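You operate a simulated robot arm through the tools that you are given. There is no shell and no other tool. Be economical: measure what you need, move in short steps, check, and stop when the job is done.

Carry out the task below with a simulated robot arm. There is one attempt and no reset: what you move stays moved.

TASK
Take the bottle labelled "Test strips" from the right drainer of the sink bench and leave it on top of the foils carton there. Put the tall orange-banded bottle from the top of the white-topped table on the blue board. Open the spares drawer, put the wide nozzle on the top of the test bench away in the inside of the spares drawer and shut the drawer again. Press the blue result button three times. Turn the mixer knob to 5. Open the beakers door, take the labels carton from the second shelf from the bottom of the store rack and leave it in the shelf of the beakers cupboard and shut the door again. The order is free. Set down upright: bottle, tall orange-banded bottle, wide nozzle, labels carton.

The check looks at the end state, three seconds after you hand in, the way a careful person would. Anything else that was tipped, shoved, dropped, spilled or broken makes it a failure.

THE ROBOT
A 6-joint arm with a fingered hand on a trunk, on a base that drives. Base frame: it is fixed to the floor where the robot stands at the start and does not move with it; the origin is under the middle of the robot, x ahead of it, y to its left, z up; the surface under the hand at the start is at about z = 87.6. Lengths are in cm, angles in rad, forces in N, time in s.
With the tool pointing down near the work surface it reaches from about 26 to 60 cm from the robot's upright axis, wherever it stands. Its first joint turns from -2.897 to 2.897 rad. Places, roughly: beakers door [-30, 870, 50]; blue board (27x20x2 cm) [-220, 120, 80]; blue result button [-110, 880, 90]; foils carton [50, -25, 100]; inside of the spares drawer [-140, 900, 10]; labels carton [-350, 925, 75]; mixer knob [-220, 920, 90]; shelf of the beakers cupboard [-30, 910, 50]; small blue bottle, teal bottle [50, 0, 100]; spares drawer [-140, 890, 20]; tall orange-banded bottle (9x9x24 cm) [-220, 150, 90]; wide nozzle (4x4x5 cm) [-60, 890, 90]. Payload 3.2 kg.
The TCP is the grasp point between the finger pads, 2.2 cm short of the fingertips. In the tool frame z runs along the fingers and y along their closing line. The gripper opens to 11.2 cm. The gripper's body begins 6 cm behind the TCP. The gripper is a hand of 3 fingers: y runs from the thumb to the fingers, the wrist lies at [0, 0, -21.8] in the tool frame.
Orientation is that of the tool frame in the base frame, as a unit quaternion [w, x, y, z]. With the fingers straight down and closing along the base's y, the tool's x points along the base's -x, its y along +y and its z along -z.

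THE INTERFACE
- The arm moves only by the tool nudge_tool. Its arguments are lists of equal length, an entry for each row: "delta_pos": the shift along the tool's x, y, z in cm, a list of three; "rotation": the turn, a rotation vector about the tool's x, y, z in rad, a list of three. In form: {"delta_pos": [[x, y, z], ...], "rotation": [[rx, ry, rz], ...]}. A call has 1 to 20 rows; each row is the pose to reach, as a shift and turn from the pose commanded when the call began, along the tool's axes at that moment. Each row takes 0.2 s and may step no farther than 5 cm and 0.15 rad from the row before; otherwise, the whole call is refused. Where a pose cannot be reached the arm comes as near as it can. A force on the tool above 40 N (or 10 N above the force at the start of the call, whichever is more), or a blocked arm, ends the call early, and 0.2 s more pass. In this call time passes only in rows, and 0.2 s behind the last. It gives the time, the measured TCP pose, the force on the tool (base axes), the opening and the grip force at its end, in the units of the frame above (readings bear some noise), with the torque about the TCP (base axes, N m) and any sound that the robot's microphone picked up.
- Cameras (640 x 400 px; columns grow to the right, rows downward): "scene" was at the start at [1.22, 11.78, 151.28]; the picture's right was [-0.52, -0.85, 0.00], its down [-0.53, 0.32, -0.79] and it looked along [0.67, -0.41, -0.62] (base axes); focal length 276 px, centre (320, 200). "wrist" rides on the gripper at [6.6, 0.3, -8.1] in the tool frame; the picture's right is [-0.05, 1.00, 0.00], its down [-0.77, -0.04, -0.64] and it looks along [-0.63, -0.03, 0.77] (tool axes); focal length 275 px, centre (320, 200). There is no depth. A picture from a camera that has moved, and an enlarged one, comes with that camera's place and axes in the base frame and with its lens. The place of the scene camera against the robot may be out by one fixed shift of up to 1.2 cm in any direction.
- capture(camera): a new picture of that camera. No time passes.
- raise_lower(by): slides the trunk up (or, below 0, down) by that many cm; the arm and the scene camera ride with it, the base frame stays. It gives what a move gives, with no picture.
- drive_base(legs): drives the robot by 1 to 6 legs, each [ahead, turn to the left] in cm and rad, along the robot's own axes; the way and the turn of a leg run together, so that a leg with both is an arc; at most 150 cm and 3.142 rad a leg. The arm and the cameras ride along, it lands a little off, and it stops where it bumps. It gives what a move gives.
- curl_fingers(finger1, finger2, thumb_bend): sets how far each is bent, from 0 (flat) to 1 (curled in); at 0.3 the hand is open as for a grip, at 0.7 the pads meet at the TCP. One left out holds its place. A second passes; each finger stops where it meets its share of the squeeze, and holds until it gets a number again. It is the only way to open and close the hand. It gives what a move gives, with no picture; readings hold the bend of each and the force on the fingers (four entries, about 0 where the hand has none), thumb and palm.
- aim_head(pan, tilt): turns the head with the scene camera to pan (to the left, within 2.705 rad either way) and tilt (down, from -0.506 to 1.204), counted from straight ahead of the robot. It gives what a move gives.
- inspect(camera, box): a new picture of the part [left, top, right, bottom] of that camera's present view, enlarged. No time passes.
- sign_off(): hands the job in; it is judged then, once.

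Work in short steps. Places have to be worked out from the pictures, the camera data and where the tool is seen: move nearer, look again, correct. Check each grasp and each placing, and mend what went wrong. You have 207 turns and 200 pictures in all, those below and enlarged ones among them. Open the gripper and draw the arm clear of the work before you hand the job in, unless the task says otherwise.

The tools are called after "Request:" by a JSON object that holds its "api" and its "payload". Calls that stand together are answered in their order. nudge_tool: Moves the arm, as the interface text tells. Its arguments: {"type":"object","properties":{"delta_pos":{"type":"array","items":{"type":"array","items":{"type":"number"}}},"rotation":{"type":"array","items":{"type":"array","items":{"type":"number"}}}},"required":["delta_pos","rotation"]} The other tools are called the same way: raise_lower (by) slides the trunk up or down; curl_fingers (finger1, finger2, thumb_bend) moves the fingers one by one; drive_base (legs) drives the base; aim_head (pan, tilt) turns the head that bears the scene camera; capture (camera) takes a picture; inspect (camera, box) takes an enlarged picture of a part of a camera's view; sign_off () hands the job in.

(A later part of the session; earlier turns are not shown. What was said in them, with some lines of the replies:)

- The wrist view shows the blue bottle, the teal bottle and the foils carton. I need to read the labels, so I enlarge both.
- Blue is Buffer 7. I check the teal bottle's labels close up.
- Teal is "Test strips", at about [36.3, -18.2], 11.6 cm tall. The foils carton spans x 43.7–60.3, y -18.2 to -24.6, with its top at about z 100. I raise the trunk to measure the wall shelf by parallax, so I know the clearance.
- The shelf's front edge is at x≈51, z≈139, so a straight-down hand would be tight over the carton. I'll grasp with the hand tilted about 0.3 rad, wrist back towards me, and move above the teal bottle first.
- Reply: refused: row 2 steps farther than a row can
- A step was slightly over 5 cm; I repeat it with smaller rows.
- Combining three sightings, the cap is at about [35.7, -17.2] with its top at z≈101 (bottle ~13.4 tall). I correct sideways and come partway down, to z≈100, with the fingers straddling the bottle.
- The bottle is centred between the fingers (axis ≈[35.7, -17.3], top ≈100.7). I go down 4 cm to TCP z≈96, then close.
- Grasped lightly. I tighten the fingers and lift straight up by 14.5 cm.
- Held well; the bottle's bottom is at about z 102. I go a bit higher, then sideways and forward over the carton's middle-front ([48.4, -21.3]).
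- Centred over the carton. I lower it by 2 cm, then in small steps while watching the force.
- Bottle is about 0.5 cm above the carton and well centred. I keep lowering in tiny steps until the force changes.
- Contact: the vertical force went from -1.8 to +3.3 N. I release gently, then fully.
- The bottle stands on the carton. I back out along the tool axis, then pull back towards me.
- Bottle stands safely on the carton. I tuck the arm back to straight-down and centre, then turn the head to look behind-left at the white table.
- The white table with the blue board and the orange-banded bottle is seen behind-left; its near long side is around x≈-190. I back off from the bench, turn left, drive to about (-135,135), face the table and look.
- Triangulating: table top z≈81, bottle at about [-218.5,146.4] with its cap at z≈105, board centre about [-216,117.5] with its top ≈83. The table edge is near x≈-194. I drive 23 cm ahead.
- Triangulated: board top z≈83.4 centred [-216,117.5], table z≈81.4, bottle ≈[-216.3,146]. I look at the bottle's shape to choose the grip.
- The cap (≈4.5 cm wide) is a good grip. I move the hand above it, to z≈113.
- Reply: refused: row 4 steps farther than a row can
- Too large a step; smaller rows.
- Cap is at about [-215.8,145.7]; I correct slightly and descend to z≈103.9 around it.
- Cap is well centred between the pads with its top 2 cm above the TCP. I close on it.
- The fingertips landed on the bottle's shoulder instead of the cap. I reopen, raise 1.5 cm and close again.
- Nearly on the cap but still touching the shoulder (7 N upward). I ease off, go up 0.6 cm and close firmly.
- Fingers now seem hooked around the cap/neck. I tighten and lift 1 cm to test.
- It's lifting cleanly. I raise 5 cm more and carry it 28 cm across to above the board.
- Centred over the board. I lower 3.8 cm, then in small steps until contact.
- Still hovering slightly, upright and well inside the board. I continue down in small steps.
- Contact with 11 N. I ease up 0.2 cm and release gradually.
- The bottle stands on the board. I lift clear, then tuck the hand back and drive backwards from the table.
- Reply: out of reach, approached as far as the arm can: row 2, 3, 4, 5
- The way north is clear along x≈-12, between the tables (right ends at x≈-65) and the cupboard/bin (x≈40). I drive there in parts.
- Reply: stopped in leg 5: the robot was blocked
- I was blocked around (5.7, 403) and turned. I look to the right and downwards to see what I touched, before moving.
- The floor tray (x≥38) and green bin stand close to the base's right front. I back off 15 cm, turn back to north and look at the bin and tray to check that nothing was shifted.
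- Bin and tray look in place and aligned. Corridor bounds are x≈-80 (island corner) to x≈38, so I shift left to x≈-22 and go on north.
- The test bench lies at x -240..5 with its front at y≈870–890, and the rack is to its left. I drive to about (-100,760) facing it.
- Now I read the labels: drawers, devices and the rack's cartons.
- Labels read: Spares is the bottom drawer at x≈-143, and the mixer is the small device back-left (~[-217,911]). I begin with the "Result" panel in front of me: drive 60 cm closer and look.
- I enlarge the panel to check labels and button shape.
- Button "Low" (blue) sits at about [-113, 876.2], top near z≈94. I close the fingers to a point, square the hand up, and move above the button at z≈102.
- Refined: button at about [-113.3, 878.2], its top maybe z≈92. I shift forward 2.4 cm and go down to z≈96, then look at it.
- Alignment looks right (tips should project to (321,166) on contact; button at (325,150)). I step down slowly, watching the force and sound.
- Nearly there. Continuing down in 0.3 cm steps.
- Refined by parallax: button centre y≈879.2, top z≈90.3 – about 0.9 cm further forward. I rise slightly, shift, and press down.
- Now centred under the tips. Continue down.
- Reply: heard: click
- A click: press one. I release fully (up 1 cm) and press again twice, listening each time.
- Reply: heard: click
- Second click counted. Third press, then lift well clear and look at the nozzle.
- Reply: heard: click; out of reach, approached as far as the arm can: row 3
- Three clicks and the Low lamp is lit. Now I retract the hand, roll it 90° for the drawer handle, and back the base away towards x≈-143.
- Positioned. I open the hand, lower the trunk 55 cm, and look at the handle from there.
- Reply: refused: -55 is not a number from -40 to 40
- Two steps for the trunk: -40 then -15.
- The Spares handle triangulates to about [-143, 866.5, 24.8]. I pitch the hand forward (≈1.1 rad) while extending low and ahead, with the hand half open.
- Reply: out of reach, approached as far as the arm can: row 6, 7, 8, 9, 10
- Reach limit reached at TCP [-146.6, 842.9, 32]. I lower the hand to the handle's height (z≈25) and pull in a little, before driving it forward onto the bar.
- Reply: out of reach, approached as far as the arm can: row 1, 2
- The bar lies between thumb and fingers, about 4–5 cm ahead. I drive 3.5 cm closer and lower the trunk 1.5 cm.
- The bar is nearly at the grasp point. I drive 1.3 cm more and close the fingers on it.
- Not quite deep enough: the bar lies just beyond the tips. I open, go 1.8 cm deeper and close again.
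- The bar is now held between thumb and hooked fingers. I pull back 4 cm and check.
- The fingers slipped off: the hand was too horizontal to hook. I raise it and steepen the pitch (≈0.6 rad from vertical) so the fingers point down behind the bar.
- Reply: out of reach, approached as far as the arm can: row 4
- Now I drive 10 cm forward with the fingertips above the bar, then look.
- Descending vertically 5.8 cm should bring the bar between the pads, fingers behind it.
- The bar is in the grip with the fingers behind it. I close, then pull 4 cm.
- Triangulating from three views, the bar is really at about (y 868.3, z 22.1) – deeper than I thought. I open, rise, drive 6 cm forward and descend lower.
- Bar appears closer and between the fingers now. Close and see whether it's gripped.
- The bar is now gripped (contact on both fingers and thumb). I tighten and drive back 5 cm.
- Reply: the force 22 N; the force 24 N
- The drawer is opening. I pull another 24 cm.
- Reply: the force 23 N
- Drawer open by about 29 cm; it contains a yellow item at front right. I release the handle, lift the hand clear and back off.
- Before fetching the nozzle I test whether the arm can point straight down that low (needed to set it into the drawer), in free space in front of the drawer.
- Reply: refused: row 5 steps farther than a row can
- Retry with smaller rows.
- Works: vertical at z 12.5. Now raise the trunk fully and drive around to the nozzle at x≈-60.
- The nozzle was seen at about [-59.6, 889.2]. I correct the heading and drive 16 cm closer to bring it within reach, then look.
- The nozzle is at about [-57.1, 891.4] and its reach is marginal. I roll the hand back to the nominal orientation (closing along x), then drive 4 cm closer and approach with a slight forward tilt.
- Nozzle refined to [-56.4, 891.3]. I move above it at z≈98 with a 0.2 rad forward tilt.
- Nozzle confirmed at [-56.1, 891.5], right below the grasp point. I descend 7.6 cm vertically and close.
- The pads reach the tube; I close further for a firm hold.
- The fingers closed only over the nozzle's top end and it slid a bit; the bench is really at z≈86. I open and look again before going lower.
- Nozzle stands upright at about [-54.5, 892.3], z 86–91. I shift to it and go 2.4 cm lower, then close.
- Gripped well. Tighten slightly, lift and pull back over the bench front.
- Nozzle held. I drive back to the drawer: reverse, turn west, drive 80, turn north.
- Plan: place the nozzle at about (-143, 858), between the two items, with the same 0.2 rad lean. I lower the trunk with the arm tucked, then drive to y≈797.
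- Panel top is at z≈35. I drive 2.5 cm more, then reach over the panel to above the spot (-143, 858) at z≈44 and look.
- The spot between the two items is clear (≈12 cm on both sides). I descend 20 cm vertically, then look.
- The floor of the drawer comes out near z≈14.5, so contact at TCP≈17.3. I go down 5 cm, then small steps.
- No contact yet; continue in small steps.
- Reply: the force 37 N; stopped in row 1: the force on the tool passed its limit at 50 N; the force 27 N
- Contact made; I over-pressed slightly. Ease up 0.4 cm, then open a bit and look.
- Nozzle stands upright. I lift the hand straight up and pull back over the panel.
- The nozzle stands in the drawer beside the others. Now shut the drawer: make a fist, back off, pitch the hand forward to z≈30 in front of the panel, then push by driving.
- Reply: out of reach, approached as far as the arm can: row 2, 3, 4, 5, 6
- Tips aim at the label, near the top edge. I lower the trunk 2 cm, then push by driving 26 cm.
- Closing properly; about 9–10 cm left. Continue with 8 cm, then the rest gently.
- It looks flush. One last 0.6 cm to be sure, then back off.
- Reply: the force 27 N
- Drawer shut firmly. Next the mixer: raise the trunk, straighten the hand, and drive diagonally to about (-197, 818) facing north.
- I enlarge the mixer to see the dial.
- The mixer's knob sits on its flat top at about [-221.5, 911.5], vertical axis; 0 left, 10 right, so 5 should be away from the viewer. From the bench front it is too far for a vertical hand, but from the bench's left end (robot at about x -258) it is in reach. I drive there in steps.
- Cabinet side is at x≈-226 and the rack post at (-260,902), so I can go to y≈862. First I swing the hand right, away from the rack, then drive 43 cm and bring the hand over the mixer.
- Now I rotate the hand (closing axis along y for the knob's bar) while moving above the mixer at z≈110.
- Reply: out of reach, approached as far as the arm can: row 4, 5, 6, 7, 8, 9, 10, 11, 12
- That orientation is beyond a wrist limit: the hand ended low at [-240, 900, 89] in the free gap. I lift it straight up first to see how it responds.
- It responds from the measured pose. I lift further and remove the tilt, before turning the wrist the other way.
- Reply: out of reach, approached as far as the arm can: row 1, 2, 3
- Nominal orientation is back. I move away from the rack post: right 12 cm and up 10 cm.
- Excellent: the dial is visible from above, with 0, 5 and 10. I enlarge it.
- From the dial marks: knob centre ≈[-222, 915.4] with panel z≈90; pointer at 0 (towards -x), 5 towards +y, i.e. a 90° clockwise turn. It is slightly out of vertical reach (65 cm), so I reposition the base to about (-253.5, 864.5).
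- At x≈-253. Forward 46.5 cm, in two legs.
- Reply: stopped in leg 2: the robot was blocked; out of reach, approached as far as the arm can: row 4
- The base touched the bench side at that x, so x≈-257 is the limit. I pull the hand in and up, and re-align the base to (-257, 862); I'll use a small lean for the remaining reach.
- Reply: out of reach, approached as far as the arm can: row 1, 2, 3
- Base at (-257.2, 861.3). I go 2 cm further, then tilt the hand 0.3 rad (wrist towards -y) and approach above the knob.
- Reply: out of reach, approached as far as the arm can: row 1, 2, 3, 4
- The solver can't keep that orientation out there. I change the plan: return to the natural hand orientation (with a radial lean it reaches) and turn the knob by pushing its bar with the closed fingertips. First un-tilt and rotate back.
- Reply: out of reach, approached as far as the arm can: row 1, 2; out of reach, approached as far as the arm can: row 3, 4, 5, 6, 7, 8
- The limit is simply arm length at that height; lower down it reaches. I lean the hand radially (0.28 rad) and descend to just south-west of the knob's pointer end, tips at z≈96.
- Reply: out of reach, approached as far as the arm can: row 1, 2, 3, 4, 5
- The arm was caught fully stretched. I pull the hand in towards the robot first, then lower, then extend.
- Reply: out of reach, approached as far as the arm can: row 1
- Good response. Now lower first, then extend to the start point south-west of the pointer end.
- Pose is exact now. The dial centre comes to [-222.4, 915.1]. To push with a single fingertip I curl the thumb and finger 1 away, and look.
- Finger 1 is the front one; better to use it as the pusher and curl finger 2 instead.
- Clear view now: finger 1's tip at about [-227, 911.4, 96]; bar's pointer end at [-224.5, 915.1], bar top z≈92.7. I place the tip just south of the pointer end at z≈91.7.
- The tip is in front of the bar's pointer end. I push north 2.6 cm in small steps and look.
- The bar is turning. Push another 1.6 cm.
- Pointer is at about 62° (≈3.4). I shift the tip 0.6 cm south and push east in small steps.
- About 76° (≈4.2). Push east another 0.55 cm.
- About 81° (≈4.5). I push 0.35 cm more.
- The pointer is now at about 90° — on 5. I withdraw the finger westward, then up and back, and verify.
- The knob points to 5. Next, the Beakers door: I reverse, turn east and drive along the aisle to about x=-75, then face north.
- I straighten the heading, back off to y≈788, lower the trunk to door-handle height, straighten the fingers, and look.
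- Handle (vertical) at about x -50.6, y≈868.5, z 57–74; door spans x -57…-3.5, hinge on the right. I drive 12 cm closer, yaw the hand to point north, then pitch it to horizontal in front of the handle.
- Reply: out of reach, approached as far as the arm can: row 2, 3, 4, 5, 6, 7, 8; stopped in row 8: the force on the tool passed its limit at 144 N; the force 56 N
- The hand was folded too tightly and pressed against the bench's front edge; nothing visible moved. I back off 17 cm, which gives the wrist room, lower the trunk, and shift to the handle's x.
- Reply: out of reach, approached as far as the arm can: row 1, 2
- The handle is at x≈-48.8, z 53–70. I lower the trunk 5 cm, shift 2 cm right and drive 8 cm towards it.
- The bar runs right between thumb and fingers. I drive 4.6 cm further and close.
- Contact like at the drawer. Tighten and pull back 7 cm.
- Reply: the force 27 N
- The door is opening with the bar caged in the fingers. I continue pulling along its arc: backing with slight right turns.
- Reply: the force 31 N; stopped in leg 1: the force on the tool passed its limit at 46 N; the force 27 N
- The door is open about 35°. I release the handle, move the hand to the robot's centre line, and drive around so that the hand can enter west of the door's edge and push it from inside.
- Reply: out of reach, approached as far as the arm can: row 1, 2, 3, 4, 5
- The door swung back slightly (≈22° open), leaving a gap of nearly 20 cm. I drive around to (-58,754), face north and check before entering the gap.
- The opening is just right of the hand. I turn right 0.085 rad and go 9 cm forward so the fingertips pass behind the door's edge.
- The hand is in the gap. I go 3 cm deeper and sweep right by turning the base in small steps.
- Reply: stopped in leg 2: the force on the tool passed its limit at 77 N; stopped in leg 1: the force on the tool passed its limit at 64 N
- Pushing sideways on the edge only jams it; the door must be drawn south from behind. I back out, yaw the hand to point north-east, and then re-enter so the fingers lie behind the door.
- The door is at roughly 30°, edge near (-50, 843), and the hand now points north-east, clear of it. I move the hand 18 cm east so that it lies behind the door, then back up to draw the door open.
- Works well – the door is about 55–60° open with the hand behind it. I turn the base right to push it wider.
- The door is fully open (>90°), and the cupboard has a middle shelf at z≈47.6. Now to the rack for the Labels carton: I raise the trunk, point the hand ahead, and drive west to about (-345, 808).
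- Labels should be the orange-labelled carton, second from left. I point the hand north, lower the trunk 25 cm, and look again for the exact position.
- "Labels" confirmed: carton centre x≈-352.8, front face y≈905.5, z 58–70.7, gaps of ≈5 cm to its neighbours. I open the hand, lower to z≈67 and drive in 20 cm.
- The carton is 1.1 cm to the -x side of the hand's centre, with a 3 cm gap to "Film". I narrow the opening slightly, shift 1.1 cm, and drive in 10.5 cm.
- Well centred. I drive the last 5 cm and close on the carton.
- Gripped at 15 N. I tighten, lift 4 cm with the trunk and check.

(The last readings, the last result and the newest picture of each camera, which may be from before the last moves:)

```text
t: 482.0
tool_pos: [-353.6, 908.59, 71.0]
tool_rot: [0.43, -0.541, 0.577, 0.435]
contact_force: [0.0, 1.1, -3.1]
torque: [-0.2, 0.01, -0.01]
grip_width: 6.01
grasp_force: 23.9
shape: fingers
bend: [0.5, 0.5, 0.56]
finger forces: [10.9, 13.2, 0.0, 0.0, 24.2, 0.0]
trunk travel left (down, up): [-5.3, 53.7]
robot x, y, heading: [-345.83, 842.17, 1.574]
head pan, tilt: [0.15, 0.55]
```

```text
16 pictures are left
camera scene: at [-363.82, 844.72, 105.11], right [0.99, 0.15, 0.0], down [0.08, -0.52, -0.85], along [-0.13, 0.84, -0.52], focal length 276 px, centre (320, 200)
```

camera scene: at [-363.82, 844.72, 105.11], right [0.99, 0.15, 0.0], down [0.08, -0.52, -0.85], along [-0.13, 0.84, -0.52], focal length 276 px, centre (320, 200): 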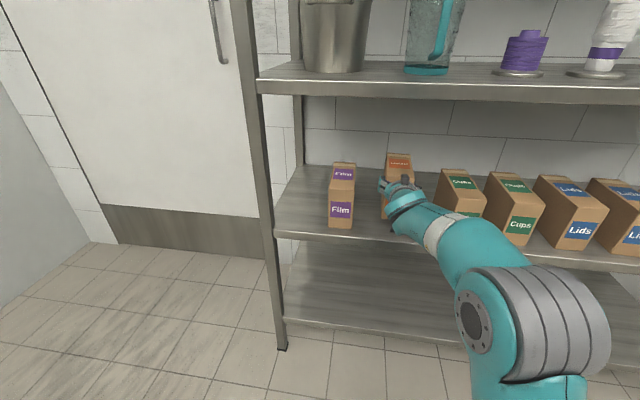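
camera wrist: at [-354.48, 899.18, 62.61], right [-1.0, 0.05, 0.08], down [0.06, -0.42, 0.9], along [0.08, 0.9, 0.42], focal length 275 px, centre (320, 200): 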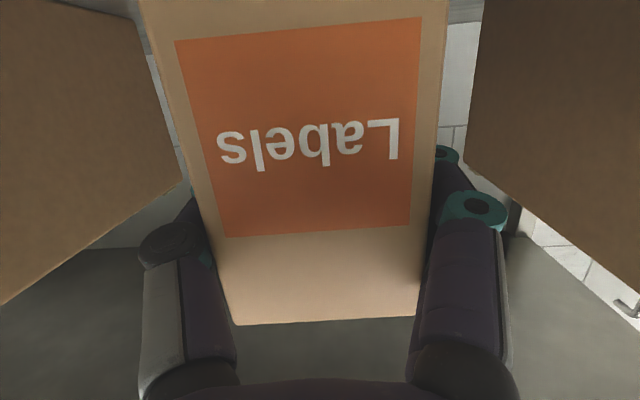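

Held securely. I back out, raise it above bench height, and drive to (-42, 766) facing the open cupboard.

Request:
{"api": "drive_base", "payload": {"legs": [[-35, 0]]}}

Request:
{"api": "raise_lower", "payload": {"by": 30}}

Request:
{"api": "drive_base", "payload": {"legs": [[0, -1.577], [150, 0], [96, 0]]}}

Request:
{"api": "drive_base", "payload": {"legs": [[0, -0.59], [70, 0], [0, 2.16]]}}

Request:
{"api": "aim_head", "payload": {"pan": -0.05, "tilt": 0.6}}

Request:
{"api": "capture", "payload": {"camera": "scene"}}

```text
t: 484.2
tool_pos: [-353.73, 872.92, 70.96]
tool_rot: [0.429, -0.542, 0.577, 0.436]
contact_force: [-1.1, 0.2, -2.5]
torque: [-0.16, 0.01, 0.0]
grip_width: 6.0
grasp_force: 23.5
shape: fingers
bend: [0.5, 0.5, 0.56]
finger forces: [10.9, 13.1, 0.0, 0.0, 24.1, 0.0]
trunk travel left (down, up): [-5.3, 53.7]
robot x, y, heading: [-345.97, 806.68, 1.579]
head pan, tilt: [0.15, 0.55]
```

```text
t: 487.2
tool_pos: [-353.75, 873.07, 100.93]
tool_rot: [0.429, -0.543, 0.576, 0.436]
contact_force: [0.1, 0.0, -2.8]
torque: [-0.19, 0.03, -0.03]
grip_width: 6.02
grasp_force: 23.7
shape: fingers
bend: [0.5, 0.5, 0.56]
finger forces: [11.0, 13.1, 0.0, 0.1, 24.1, 0.0]
trunk travel left (down, up): [-35.3, 23.7]
robot x, y, heading: [-345.83, 806.89, 1.58]
head pan, tilt: [0.15, 0.55]
```

```text
t: 503.2
tool_pos: [-31.55, 813.9, 100.9]
tool_rot: [0.611, 0.03, 0.791, 0.001]
contact_force: [-0.2, 0.3, -2.9]
torque: [0.02, 0.16, -0.02]
grip_width: 6.01
grasp_force: 23.7
shape: fingers
bend: [0.5, 0.5, 0.56]
finger forces: [10.9, 12.7, 0.0, 0.1, 23.8, 0.0]
trunk travel left (down, up): [-35.3, 23.7]
robot x, y, heading: [-97.92, 806.82, -0.005]
head pan, tilt: [0.15, 0.55]
```

```text
t: 513.8
tool_pos: [-47.28, 834.21, 101.04]
tool_rot: [0.433, -0.537, 0.581, 0.432]
contact_force: [0.0, -0.1, -1.8]
torque: [-0.2, 0.0, 0.02]
grip_width: 5.96
grasp_force: 22.8
shape: fingers
bend: [0.5, 0.5, 0.57]
finger forces: [11.1, 12.0, 0.0, 0.0, 23.1, 0.0]
trunk travel left (down, up): [-35.3, 23.7]
robot x, y, heading: [-39.84, 767.86, 1.561]
head pan, tilt: [0.15, 0.55]
```

```text
t: 514.5
tool_pos: [-47.33, 834.16, 100.99]
tool_rot: [0.433, -0.537, 0.581, 0.432]
contact_force: [0.0, 0.4, -2.2]
torque: [-0.19, 0.04, 0.01]
grip_width: 5.98
grasp_force: 23.3
shape: fingers
bend: [0.5, 0.5, 0.57]
finger forces: [11.2, 11.9, 0.0, 0.0, 23.1, 0.0]
trunk travel left (down, up): [-35.3, 23.7]
robot x, y, heading: [-40.24, 767.72, 1.557]
head pan, tilt: [-0.051, 0.6]
```

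```text
15 pictures are left
camera scene: at [-56.52, 770.36, 134.65], right [1.0, -0.06, 0.0], down [-0.03, -0.56, -0.82], along [0.05, 0.82, -0.57], focal length 276 px, centre (320, 200)
```

scene: 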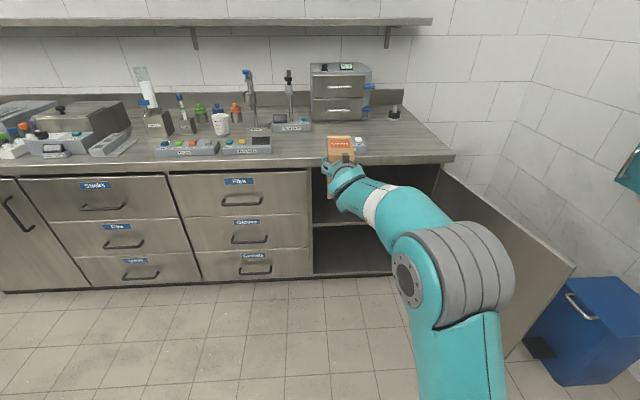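

The door stands wide open. I lower the trunk 35 cm and then move the hand 7 cm right and 6.5 cm down.

Request:
{"api": "raise_lower", "payload": {"by": -35}}

Request:
{"api": "nudge_tool", "payload": {"delta_pos": [[1.5, -1.8, 0.5], [3, -3.6, 0.95], [4.5, -5.4, 1.4], [5.95, -7.2, 1.9]], "rotation": [[0, 0, 0], [0, 0, 0], [0, 0, 0], [0, 0, 0]]}}

Request:
{"api": "capture", "payload": {"camera": "scene"}}

```text
t: 517.9
tool_pos: [-47.35, 834.1, 65.92]
tool_rot: [0.432, -0.538, 0.581, 0.432]
contact_force: [0.5, -0.4, -2.8]
torque: [-0.18, -0.01, 0.05]
grip_width: 5.99
grasp_force: 23.4
shape: fingers
bend: [0.5, 0.5, 0.57]
finger forces: [11.2, 11.8, 0.0, 0.0, 23.1, 0.1]
trunk travel left (down, up): [-0.3, 58.7]
robot x, y, heading: [-40.19, 767.81, 1.564]
head pan, tilt: [-0.051, 0.6]
```

```text
t: 518.9
tool_pos: [-40.2, 833.92, 59.8]
tool_rot: [0.433, -0.537, 0.581, 0.433]
contact_force: [-0.2, -0.3, -2.1]
torque: [-0.23, 0.01, -0.04]
grip_width: 5.96
grasp_force: 22.8
shape: fingers
bend: [0.49, 0.5, 0.57]
finger forces: [11.4, 11.9, 0.0, 0.0, 23.0, 0.0]
trunk travel left (down, up): [-0.3, 58.7]
robot x, y, heading: [-40.61, 767.69, 1.566]
head pan, tilt: [-0.051, 0.6]
```

```text
14 pictures are left
camera scene: at [-56.51, 770.34, 99.65], right [1.0, -0.06, 0.0], down [-0.03, -0.56, -0.82], along [0.05, 0.82, -0.57], focal length 276 px, centre (320, 200)
```

scene: 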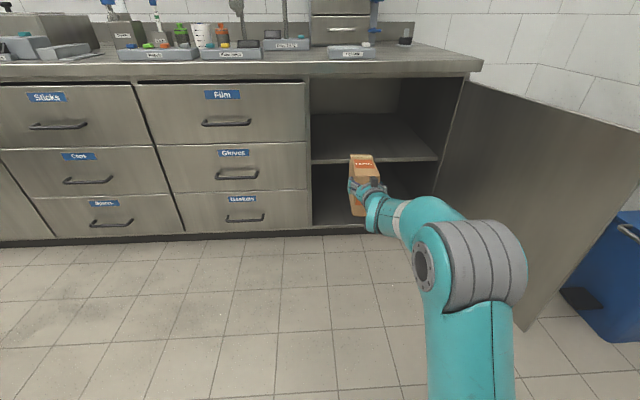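

Carton bottom is at z≈51, about 3.5 cm above the shelf (≈47.5). I drive in 38 cm and check the wrist view.

Request:
{"api": "drive_base", "payload": {"legs": [[30, 0]]}}

Request:
{"api": "capture", "payload": {"camera": "scene"}}

```text
t: 520.9
tool_pos: [-40.02, 863.24, 59.82]
tool_rot: [0.433, -0.537, 0.581, 0.432]
contact_force: [0.6, -0.1, -2.4]
torque: [-0.16, 0.0, 0.01]
grip_width: 5.99
grasp_force: 22.9
shape: fingers
bend: [0.49, 0.5, 0.57]
finger forces: [11.3, 11.8, 0.0, 0.0, 23.1, 0.0]
trunk travel left (down, up): [-0.3, 58.7]
robot x, y, heading: [-39.89, 797.19, 1.565]
head pan, tilt: [-0.051, 0.6]
```

```text
13 pictures are left
camera scene: at [-56.27, 799.71, 99.65], right [1.0, -0.06, 0.0], down [-0.03, -0.56, -0.82], along [0.05, 0.82, -0.57], focal length 276 px, centre (320, 200)
```

scene: 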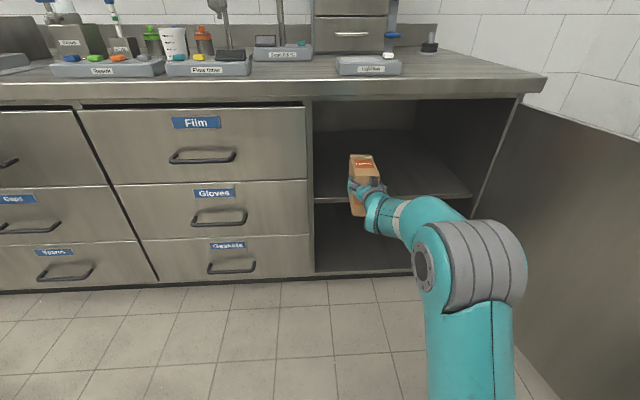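

Shelf front edge lies a bit inside (y≈880). I drive 29 cm further, so the carton is fully over the shelf, and check with the wrist camera.

Request:
{"api": "drive_base", "payload": {"legs": [[29, 0]]}}

Request:
{"api": "capture", "payload": {"camera": "scene"}}

```text
t: 522.9
tool_pos: [-39.67, 891.85, 59.79]
tool_rot: [0.433, -0.537, 0.582, 0.431]
contact_force: [-0.6, -0.1, -3.1]
torque: [-0.17, 0.01, 0.0]
grip_width: 5.97
grasp_force: 22.9
shape: fingers
bend: [0.49, 0.5, 0.57]
finger forces: [11.3, 11.8, 0.1, 0.0, 23.1, 0.1]
trunk travel left (down, up): [-0.3, 58.7]
robot x, y, heading: [-39.82, 825.41, 1.563]
head pan, tilt: [-0.051, 0.6]
```

```text
12 pictures are left
camera scene: at [-56.01, 828.18, 99.65], right [1.0, -0.06, 0.0], down [-0.03, -0.56, -0.82], along [0.05, 0.82, -0.57], focal length 276 px, centre (320, 200)
```

scene: 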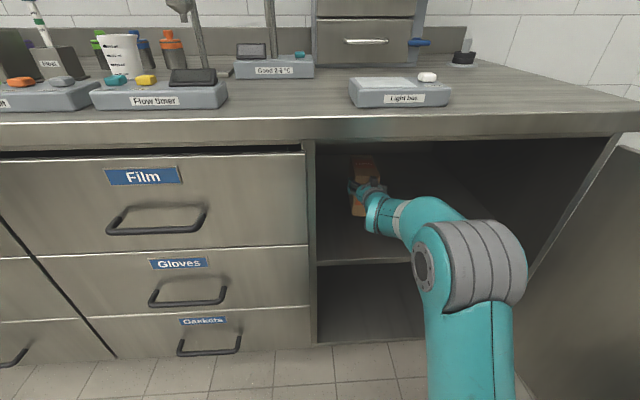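

Shelf front edge triangulates to y≈876, z≈45.9; the carton is fully inside. I lower 4 cm, then in small steps until it touches.

Request:
{"api": "nudge_tool", "payload": {"delta_pos": [[1.94, -0.07, 0.5], [3.87, -0.15, 1.0]], "rotation": [[0, 0, 0], [0, 0, 0]]}}

Request:
{"api": "nudge_tool", "payload": {"delta_pos": [[0.39, 0, 0.1]], "rotation": [[0, 0, 0]]}}

Request:
{"api": "nudge_tool", "payload": {"delta_pos": [[0.29, 0, 0.08]], "rotation": [[0, 0, 0]]}}

Request:
{"api": "nudge_tool", "payload": {"delta_pos": [[0.29, 0, 0.08]], "rotation": [[0, 0, 0]]}}

```text
t: 523.5
tool_pos: [-39.75, 891.72, 55.92]
tool_rot: [0.433, -0.537, 0.581, 0.432]
contact_force: [0.5, -0.7, -1.3]
torque: [0.02, -0.06, -0.02]
grip_width: 5.99
grasp_force: 23.7
shape: fingers
bend: [0.49, 0.5, 0.57]
finger forces: [11.2, 12.4, 0.1, 0.2, 23.4, 0.0]
trunk travel left (down, up): [-0.3, 58.7]
robot x, y, heading: [-39.89, 825.6, 1.56]
head pan, tilt: [-0.051, 0.6]
```

```text
t: 523.9
tool_pos: [-39.7, 891.8, 55.49]
tool_rot: [0.434, -0.536, 0.581, 0.432]
contact_force: [0.1, -1.0, 0.3]
torque: [0.11, -0.09, -0.04]
grip_width: 5.97
grasp_force: 23.3
shape: fingers
bend: [0.49, 0.5, 0.57]
finger forces: [10.9, 12.8, 0.0, 0.0, 23.5, 0.0]
trunk travel left (down, up): [-0.3, 58.7]
robot x, y, heading: [-39.56, 825.68, 1.565]
head pan, tilt: [-0.051, 0.6]
```

```text
t: 524.3
tool_pos: [-39.75, 891.94, 55.04]
tool_rot: [0.433, -0.537, 0.581, 0.433]
contact_force: [0.1, -1.0, -0.2]
torque: [0.16, -0.11, -0.03]
grip_width: 5.96
grasp_force: 24.4
shape: fingers
bend: [0.49, 0.5, 0.57]
finger forces: [10.9, 13.4, 0.0, 0.0, 23.7, 0.0]
trunk travel left (down, up): [-0.3, 58.7]
robot x, y, heading: [-39.82, 825.53, 1.561]
head pan, tilt: [-0.051, 0.6]
```

```text
t: 524.7
tool_pos: [-39.67, 891.86, 54.93]
tool_rot: [0.433, -0.537, 0.581, 0.433]
contact_force: [-1.7, 1.9, 5.8]
torque: [0.23, -0.15, 0.02]
grip_width: 5.99
grasp_force: 24.5
shape: fingers
bend: [0.49, 0.5, 0.57]
finger forces: [11.1, 13.9, 0.0, 0.0, 23.3, 0.0]
trunk travel left (down, up): [-0.3, 58.7]
robot x, y, heading: [-39.86, 825.3, 1.564]
head pan, tilt: [-0.051, 0.6]
```

The carton rests on the shelf (vertical force now +5.8 N). I release gradually and look.

Request:
{"api": "curl_fingers", "payload": {"finger1": 0.45, "finger2": 0.45, "thumb_bend": 0.5}}

Request:
{"api": "curl_fingers", "payload": {"finger1": 0.38, "finger2": 0.38, "thumb_bend": 0.38}}

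Request:
{"api": "capture", "payload": {"camera": "wrist"}}

```text
t: 525.7
tool_pos: [-39.66, 891.84, 54.84]
tool_rot: [0.433, -0.537, 0.581, 0.432]
contact_force: [0.5, -1.3, 1.6]
torque: [0.05, -0.03, -0.08]
grip_width: 6.51
grasp_force: 1.9
shape: fingers
bend: [0.45, 0.45, 0.49]
finger forces: [0.0, 1.3, 0.1, 0.0, 2.2, 0.0]
trunk travel left (down, up): [-0.3, 58.7]
robot x, y, heading: [-39.64, 825.53, 1.559]
head pan, tilt: [-0.051, 0.6]
```

```text
t: 526.7
tool_pos: [-39.67, 891.75, 54.71]
tool_rot: [0.433, -0.537, 0.582, 0.432]
contact_force: [0.5, -0.6, -0.3]
torque: [-0.01, -0.02, -0.01]
grip_width: 8.88
grasp_force: 0.0
shape: fingers
bend: [0.38, 0.38, 0.38]
finger forces: [0.1, 0.0, 0.0, 0.1, 0.0, 0.1]
trunk travel left (down, up): [-0.3, 58.7]
robot x, y, heading: [-39.48, 825.36, 1.557]
head pan, tilt: [-0.051, 0.6]
```

```text
11 pictures are left
camera wrist: at [-40.62, 882.44, 50.43], right [-0.99, 0.06, 0.08], down [0.05, -0.42, 0.9], along [0.09, 0.9, 0.42], focal length 275 px, centre (320, 200)
```

wrist: 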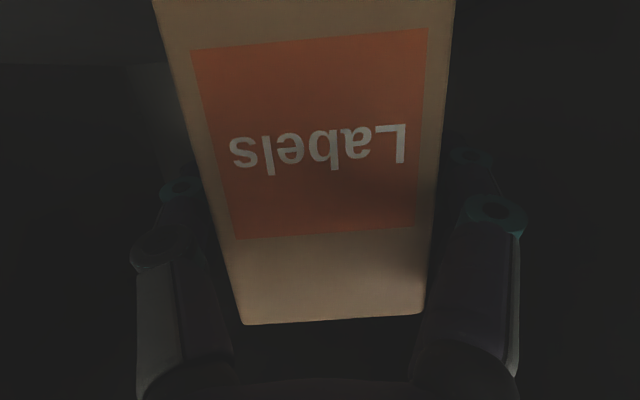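

The Labels carton stands upright on the shelf. I withdraw, reverse well clear, and go round to the outer (east) side of the open door: facing west I back up to x≈28, then face north.

Request:
{"api": "drive_base", "payload": {"legs": [[-40, 0], [-40, 0]]}}

Request:
{"api": "curl_fingers", "payload": {"finger1": 0.72, "finger2": 0.72, "thumb_bend": 0.7}}

Request:
{"api": "capture", "payload": {"camera": "scene"}}

Request:
{"api": "drive_base", "payload": {"legs": [[0, 1.575], [-68, 0]]}}

```text
t: 531.3
tool_pos: [-40.14, 812.44, 54.88]
tool_rot: [0.437, -0.531, 0.587, 0.427]
contact_force: [0.9, 0.1, 0.3]
torque: [-0.01, -0.04, 0.02]
grip_width: 8.89
grasp_force: 0.0
shape: fingers
bend: [0.38, 0.38, 0.38]
finger forces: [0.1, 0.0, 0.1, 0.0, 0.0, 0.0]
trunk travel left (down, up): [-0.3, 58.7]
robot x, y, heading: [-41.49, 745.83, 1.54]
head pan, tilt: [-0.051, 0.6]
```

```text
t: 532.3
tool_pos: [-39.97, 812.59, 54.74]
tool_rot: [0.436, -0.532, 0.586, 0.428]
contact_force: [-0.1, -0.2, 0.9]
torque: [-0.01, -0.01, 0.0]
grip_width: 0.05
grasp_force: 0.1
shape: fingers
bend: [0.72, 0.72, 0.7]
finger forces: [0.0, 0.0, 0.1, 0.0, 0.1, 0.0]
trunk travel left (down, up): [-0.3, 58.7]
robot x, y, heading: [-41.6, 746.22, 1.542]
head pan, tilt: [-0.051, 0.6]
```

```text
10 pictures are left
camera scene: at [-57.75, 749.2, 99.65], right [1.0, -0.08, 0.0], down [-0.05, -0.56, -0.83], along [0.07, 0.82, -0.56], focal length 276 px, centre (320, 200)
```

scene: 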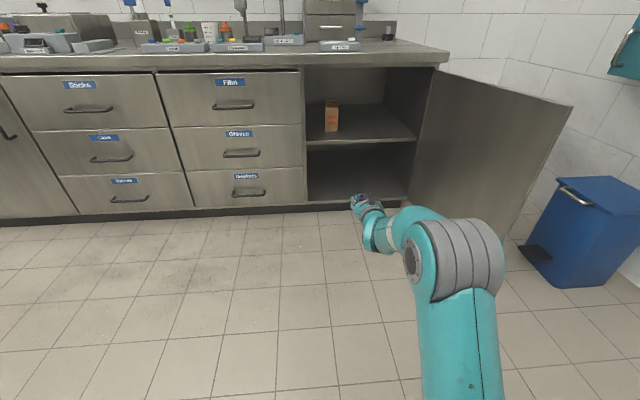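

```text
t: 539.9
tool_pos: [-39.71, 745.43, 54.87]
tool_rot: [0.001, 0.791, -0.03, -0.611]
contact_force: [-0.6, -0.5, -0.2]
torque: [0.01, 0.01, 0.02]
grip_width: 0.03
grasp_force: 0.0
shape: fingers
bend: [0.72, 0.72, 0.7]
finger forces: [0.0, 0.0, 0.0, 0.1, 0.0, 0.0]
trunk travel left (down, up): [-0.3, 58.7]
robot x, y, heading: [26.95, 745.5, 3.133]
head pan, tilt: [-0.051, 0.6]
```

Carton stands well inside. Now turn to north and drive 21 cm so the fist is east of the door's edge, then look.

Request:
{"api": "drive_base", "payload": {"legs": [[0, -1.565], [21, 0]]}}

Request:
{"api": "aim_head", "payload": {"pan": 0.2, "tilt": 0.6}}

Request:
{"api": "capture", "payload": {"camera": "scene"}}

```text
t: 545.3
tool_pos: [23.83, 832.93, 54.85]
tool_rot: [0.425, -0.547, 0.571, 0.44]
contact_force: [0.4, 0.6, 0.5]
torque: [0.02, -0.01, 0.01]
grip_width: 0.05
grasp_force: 0.0
shape: fingers
bend: [0.72, 0.72, 0.7]
finger forces: [0.0, 0.0, 0.0, 0.1, 0.0, 0.0]
trunk travel left (down, up): [-0.3, 58.7]
robot x, y, heading: [26.3, 766.59, 1.597]
head pan, tilt: [-0.051, 0.6]
```

```text
t: 546.0
tool_pos: [23.79, 832.93, 54.84]
tool_rot: [0.425, -0.547, 0.572, 0.439]
contact_force: [-0.1, -0.1, -0.2]
torque: [-0.03, -0.01, 0.0]
grip_width: 0.04
grasp_force: 0.2
shape: fingers
bend: [0.72, 0.72, 0.7]
finger forces: [0.0, 0.0, 0.0, 0.0, 0.0, 0.1]
trunk travel left (down, up): [-0.3, 58.7]
robot x, y, heading: [26.36, 766.55, 1.592]
head pan, tilt: [0.201, 0.6]
```

```text
9 pictures are left
camera scene: at [7.65, 768.54, 99.65], right [0.97, 0.22, 0.0], down [0.13, -0.55, -0.83], along [-0.18, 0.8, -0.56], focal length 276 px, centre (320, 200)
```

scene: 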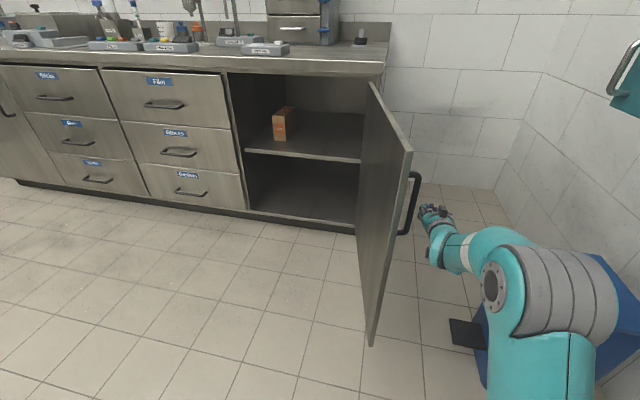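

The fist is on the outer side, next to the handle. I turn left in steps to push the door.

Request:
{"api": "drive_base", "payload": {"legs": [[0, 0.25]]}}

Request:
{"api": "drive_base", "payload": {"legs": [[0, 0.25]]}}

Request:
{"api": "capture", "payload": {"camera": "scene"}}

```text
t: 547.3
tool_pos: [7.89, 830.39, 54.88]
tool_rot: [-0.369, 0.612, -0.501, -0.488]
contact_force: [0.5, 0.2, 0.0]
torque: [-0.01, -0.01, -0.03]
grip_width: 0.0
grasp_force: 0.1
shape: fingers
bend: [0.72, 0.72, 0.7]
finger forces: [0.0, 0.0, 0.0, 0.0, 0.1, 0.0]
trunk travel left (down, up): [-0.3, 58.7]
robot x, y, heading: [26.34, 766.81, 1.843]
head pan, tilt: [0.201, 0.6]
```

```text
t: 548.5
tool_pos: [-7.34, 824.04, 54.89]
tool_rot: [-0.306, 0.67, -0.422, -0.53]
contact_force: [0.1, 0.2, 0.5]
torque: [0.01, -0.02, -0.03]
grip_width: 0.0
grasp_force: 0.1
shape: fingers
bend: [0.72, 0.72, 0.7]
finger forces: [0.1, 0.1, 0.1, 0.0, 0.0, 0.0]
trunk travel left (down, up): [-0.3, 58.7]
robot x, y, heading: [26.56, 766.56, 2.09]
head pan, tilt: [0.201, 0.6]
```

```text
8 pictures are left
camera scene: at [8.8, 759.56, 99.65], right [0.75, 0.66, 0.0], down [0.37, -0.42, -0.83], along [-0.54, 0.62, -0.56], focal length 276 px, centre (320, 200)
```

scene: 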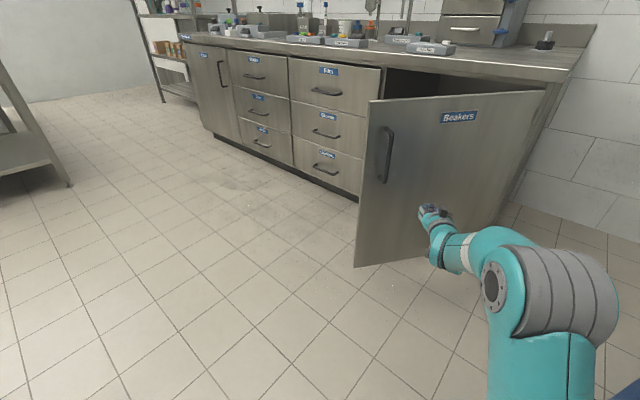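

The door swung to roughly half closed. I drive forward along this heading to push it shut.

Request:
{"api": "drive_base", "payload": {"legs": [[20, 0], [18, 0]]}}

Request:
{"api": "capture", "payload": {"camera": "scene"}}

```text
t: 551.2
tool_pos: [-25.87, 856.84, 54.84]
tool_rot: [-0.304, 0.671, -0.42, -0.53]
contact_force: [-0.6, -0.3, 0.3]
torque: [-0.03, 0.01, -0.01]
grip_width: 0.02
grasp_force: 0.0
shape: fingers
bend: [0.72, 0.72, 0.7]
finger forces: [0.0, 0.0, 0.0, 0.1, 0.0, 0.1]
trunk travel left (down, up): [-0.3, 58.7]
robot x, y, heading: [7.38, 799.68, 2.086]
head pan, tilt: [0.201, 0.6]
```

```text
7 pictures are left
camera scene: at [-9.93, 792.45, 99.65], right [0.75, 0.66, 0.0], down [0.37, -0.43, -0.83], along [-0.54, 0.62, -0.56], focal length 276 px, centre (320, 200)
```

scene: 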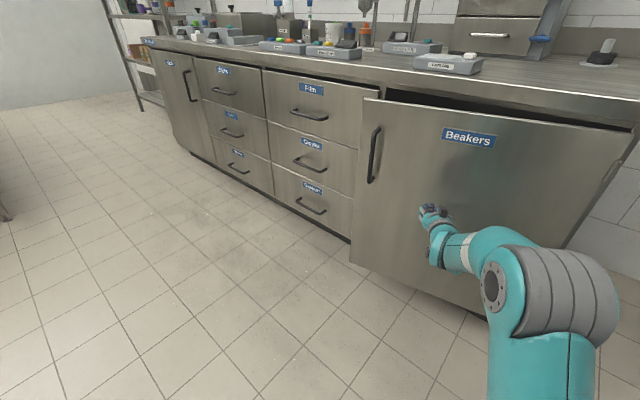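

Nearly shut. I push 12 cm more, then gently until it resists.

Request:
{"api": "drive_base", "payload": {"legs": [[12, 0]]}}

Request:
{"api": "drive_base", "payload": {"legs": [[2, 0]]}}

Request:
{"api": "drive_base", "payload": {"legs": [[1.2, 0]]}}

Request:
{"api": "capture", "payload": {"camera": "scene"}}

```text
t: 552.5
tool_pos: [-31.37, 867.14, 54.85]
tool_rot: [-0.306, 0.669, -0.423, -0.529]
contact_force: [0.7, 0.2, -0.7]
torque: [0.01, -0.03, -0.01]
grip_width: 0.0
grasp_force: 0.1
shape: fingers
bend: [0.72, 0.72, 0.7]
finger forces: [0.0, 0.0, 0.1, 0.0, 0.0, 0.1]
trunk travel left (down, up): [-0.3, 58.7]
robot x, y, heading: [1.73, 809.63, 2.08]
head pan, tilt: [0.201, 0.6]
```

```text
t: 553.2
tool_pos: [-32.32, 868.91, 54.76]
tool_rot: [-0.306, 0.669, -0.422, -0.529]
contact_force: [-0.2, 0.2, 0.3]
torque: [0.03, 0.02, -0.01]
grip_width: 0.0
grasp_force: 0.0
shape: fingers
bend: [0.72, 0.72, 0.7]
finger forces: [0.0, 0.1, 0.0, 0.0, 0.0, 0.0]
trunk travel left (down, up): [-0.3, 58.7]
robot x, y, heading: [0.71, 811.3, 2.085]
head pan, tilt: [0.201, 0.6]
```

```text
t: 554.0
tool_pos: [-32.99, 869.96, 54.74]
tool_rot: [-0.306, 0.669, -0.423, -0.529]
contact_force: [1.0, 0.8, 0.5]
torque: [-0.01, -0.02, 0.01]
grip_width: 0.0
grasp_force: 0.0
shape: fingers
bend: [0.72, 0.72, 0.7]
finger forces: [0.0, 0.0, 0.0, 0.0, 0.0, 0.1]
trunk travel left (down, up): [-0.3, 58.7]
robot x, y, heading: [0.4, 812.25, 2.087]
head pan, tilt: [0.201, 0.6]
```

```text
6 pictures are left
camera scene: at [-17.26, 805.44, 99.65], right [0.76, 0.65, 0.0], down [0.37, -0.43, -0.83], along [-0.54, 0.62, -0.56], focal length 276 px, centre (320, 200)
```

scene: 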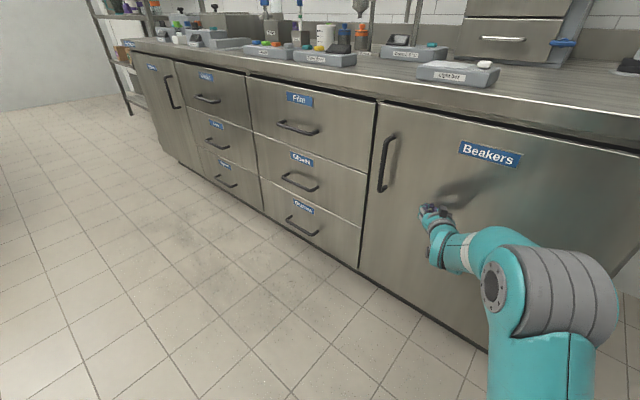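

It looks shut. One more small push to feel the stop, then back away.

Request:
{"api": "drive_base", "payload": {"legs": [[1.0, 0]]}}

Request:
{"api": "drive_base", "payload": {"legs": [[0.8, 0]]}}

```text
t: 554.7
tool_pos: [-33.45, 870.7, 54.74]
tool_rot: [-0.307, 0.669, -0.422, -0.53]
contact_force: [-0.9, -4.7, -1.7]
torque: [-0.06, 0.0, 0.03]
grip_width: 0.02
grasp_force: 2.8
shape: fingers
bend: [0.72, 0.72, 0.72]
finger forces: [0.0, 0.0, 0.0, 0.1, 5.4, 0.0]
trunk travel left (down, up): [-0.3, 58.7]
robot x, y, heading: [-0.59, 813.16, 2.088]
head pan, tilt: [0.201, 0.6]
```

```text
t: 556.0
tool_pos: [-34.04, 871.08, 54.63]
tool_rot: [-0.304, 0.672, -0.421, -0.528]
contact_force: [2.0, -18.3, 3.9]
torque: [0.18, 0.1, 0.12]
grip_width: 0.0
grasp_force: 13.4
shape: fingers
bend: [0.72, 0.75, 0.74]
finger forces: [0.0, 14.9, 0.0, 0.0, 11.3, 0.1]
trunk travel left (down, up): [-0.3, 58.7]
robot x, y, heading: [-0.7, 813.98, 2.091]
head pan, tilt: [0.201, 0.6]
stopped in leg 1: the force on the tool passed its limit at 41 N (the readings are from after the stop); the commanded pose is now the measured one
```

Firm stop: the door is shut. I back away, open the hand, and take a final look at the bench.

Request:
{"api": "drive_base", "payload": {"legs": [[-45, 0]]}}

Request:
{"api": "curl_fingers", "payload": {"finger1": 0.3, "finger2": 0.3, "thumb_bend": 0.3}}

Request:
{"api": "raise_lower", "payload": {"by": 35}}

Request:
{"api": "capture", "payload": {"camera": "scene"}}

```text
t: 558.8
tool_pos: [-11.42, 832.2, 54.7]
tool_rot: [-0.306, 0.67, -0.424, -0.526]
contact_force: [-0.8, -0.1, 0.3]
torque: [-0.03, 0.02, 0.02]
grip_width: 0.0
grasp_force: 0.1
shape: fingers
bend: [0.72, 0.72, 0.7]
finger forces: [0.1, 0.0, 0.0, 0.0, 0.0, 0.0]
trunk travel left (down, up): [-0.3, 58.7]
robot x, y, heading: [21.6, 774.73, 2.083]
head pan, tilt: [0.201, 0.6]
```

```text
t: 559.8
tool_pos: [-11.39, 832.29, 54.59]
tool_rot: [-0.306, 0.67, -0.424, -0.527]
contact_force: [-0.5, 0.9, 1.1]
torque: [0.01, 0.0, -0.02]
grip_width: 11.1
grasp_force: 0.1
shape: fingers
bend: [0.3, 0.3, 0.3]
finger forces: [0.0, 0.0, 0.0, 0.0, 0.0, 0.0]
trunk travel left (down, up): [-0.3, 58.7]
robot x, y, heading: [21.38, 774.68, 2.082]
head pan, tilt: [0.201, 0.6]
```

```text
t: 563.2
tool_pos: [-11.33, 832.33, 89.59]
tool_rot: [-0.305, 0.67, -0.424, -0.527]
contact_force: [0.0, -0.2, 0.6]
torque: [0.01, 0.0, 0.01]
grip_width: 11.13
grasp_force: 0.0
shape: fingers
bend: [0.3, 0.3, 0.3]
finger forces: [0.0, 0.0, 0.0, 0.0, 0.0, 0.1]
trunk travel left (down, up): [-35.3, 23.7]
robot x, y, heading: [21.6, 774.93, 2.081]
head pan, tilt: [0.201, 0.6]
```

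```text
5 pictures are left
camera scene: at [4.18, 767.72, 134.65], right [0.76, 0.66, 0.0], down [0.37, -0.43, -0.83], along [-0.54, 0.62, -0.56], focal length 276 px, centre (320, 200)
```

scene: 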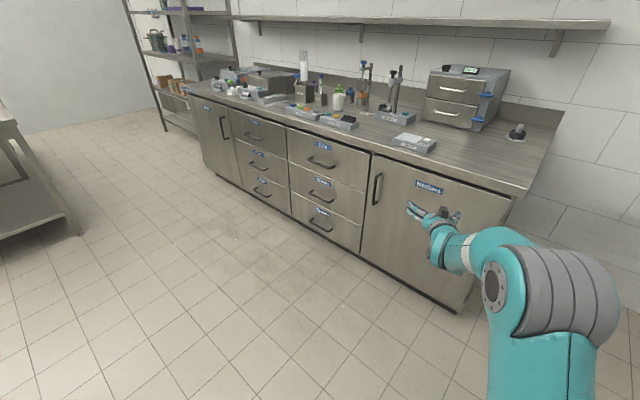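

All is shut, upright and in place, the hand is open and the arm is clear of the work, so I hand in.

Request:
{"api": "sign_off", "payload": {}}

```text
The job is handed in.
```

I finished all six tasks and handed the job in. I don't have the result of the check.

- **Test strips bottle:** it stands on the foils carton at the sink bench.
- **Orange-banded bottle:** it stands on the blue board.
- **Wide nozzle:** it stands upright in the spares drawer, between the two items already there. I pushed the drawer shut until it stopped.
- **Blue result button:** I pressed it three times and heard three clicks. The Low lamp was lit afterwards.
- **Mixer knob:** the pointer is on 5, read from the wrist camera.
- **Labels carton:** it stands upright on the shelf of the beakers cupboard. I pushed the door shut until it stopped.

Contacts along the way:

- **Drive north:** the base was blocked near the green bin and floor tray. Both looked in place when I checked.
- **Mixer:** the base touched the side of the test bench.
- **Beakers door:** the hand pressed hard on the bench's front edge, peaking at 144 N. Nothing I could see moved.
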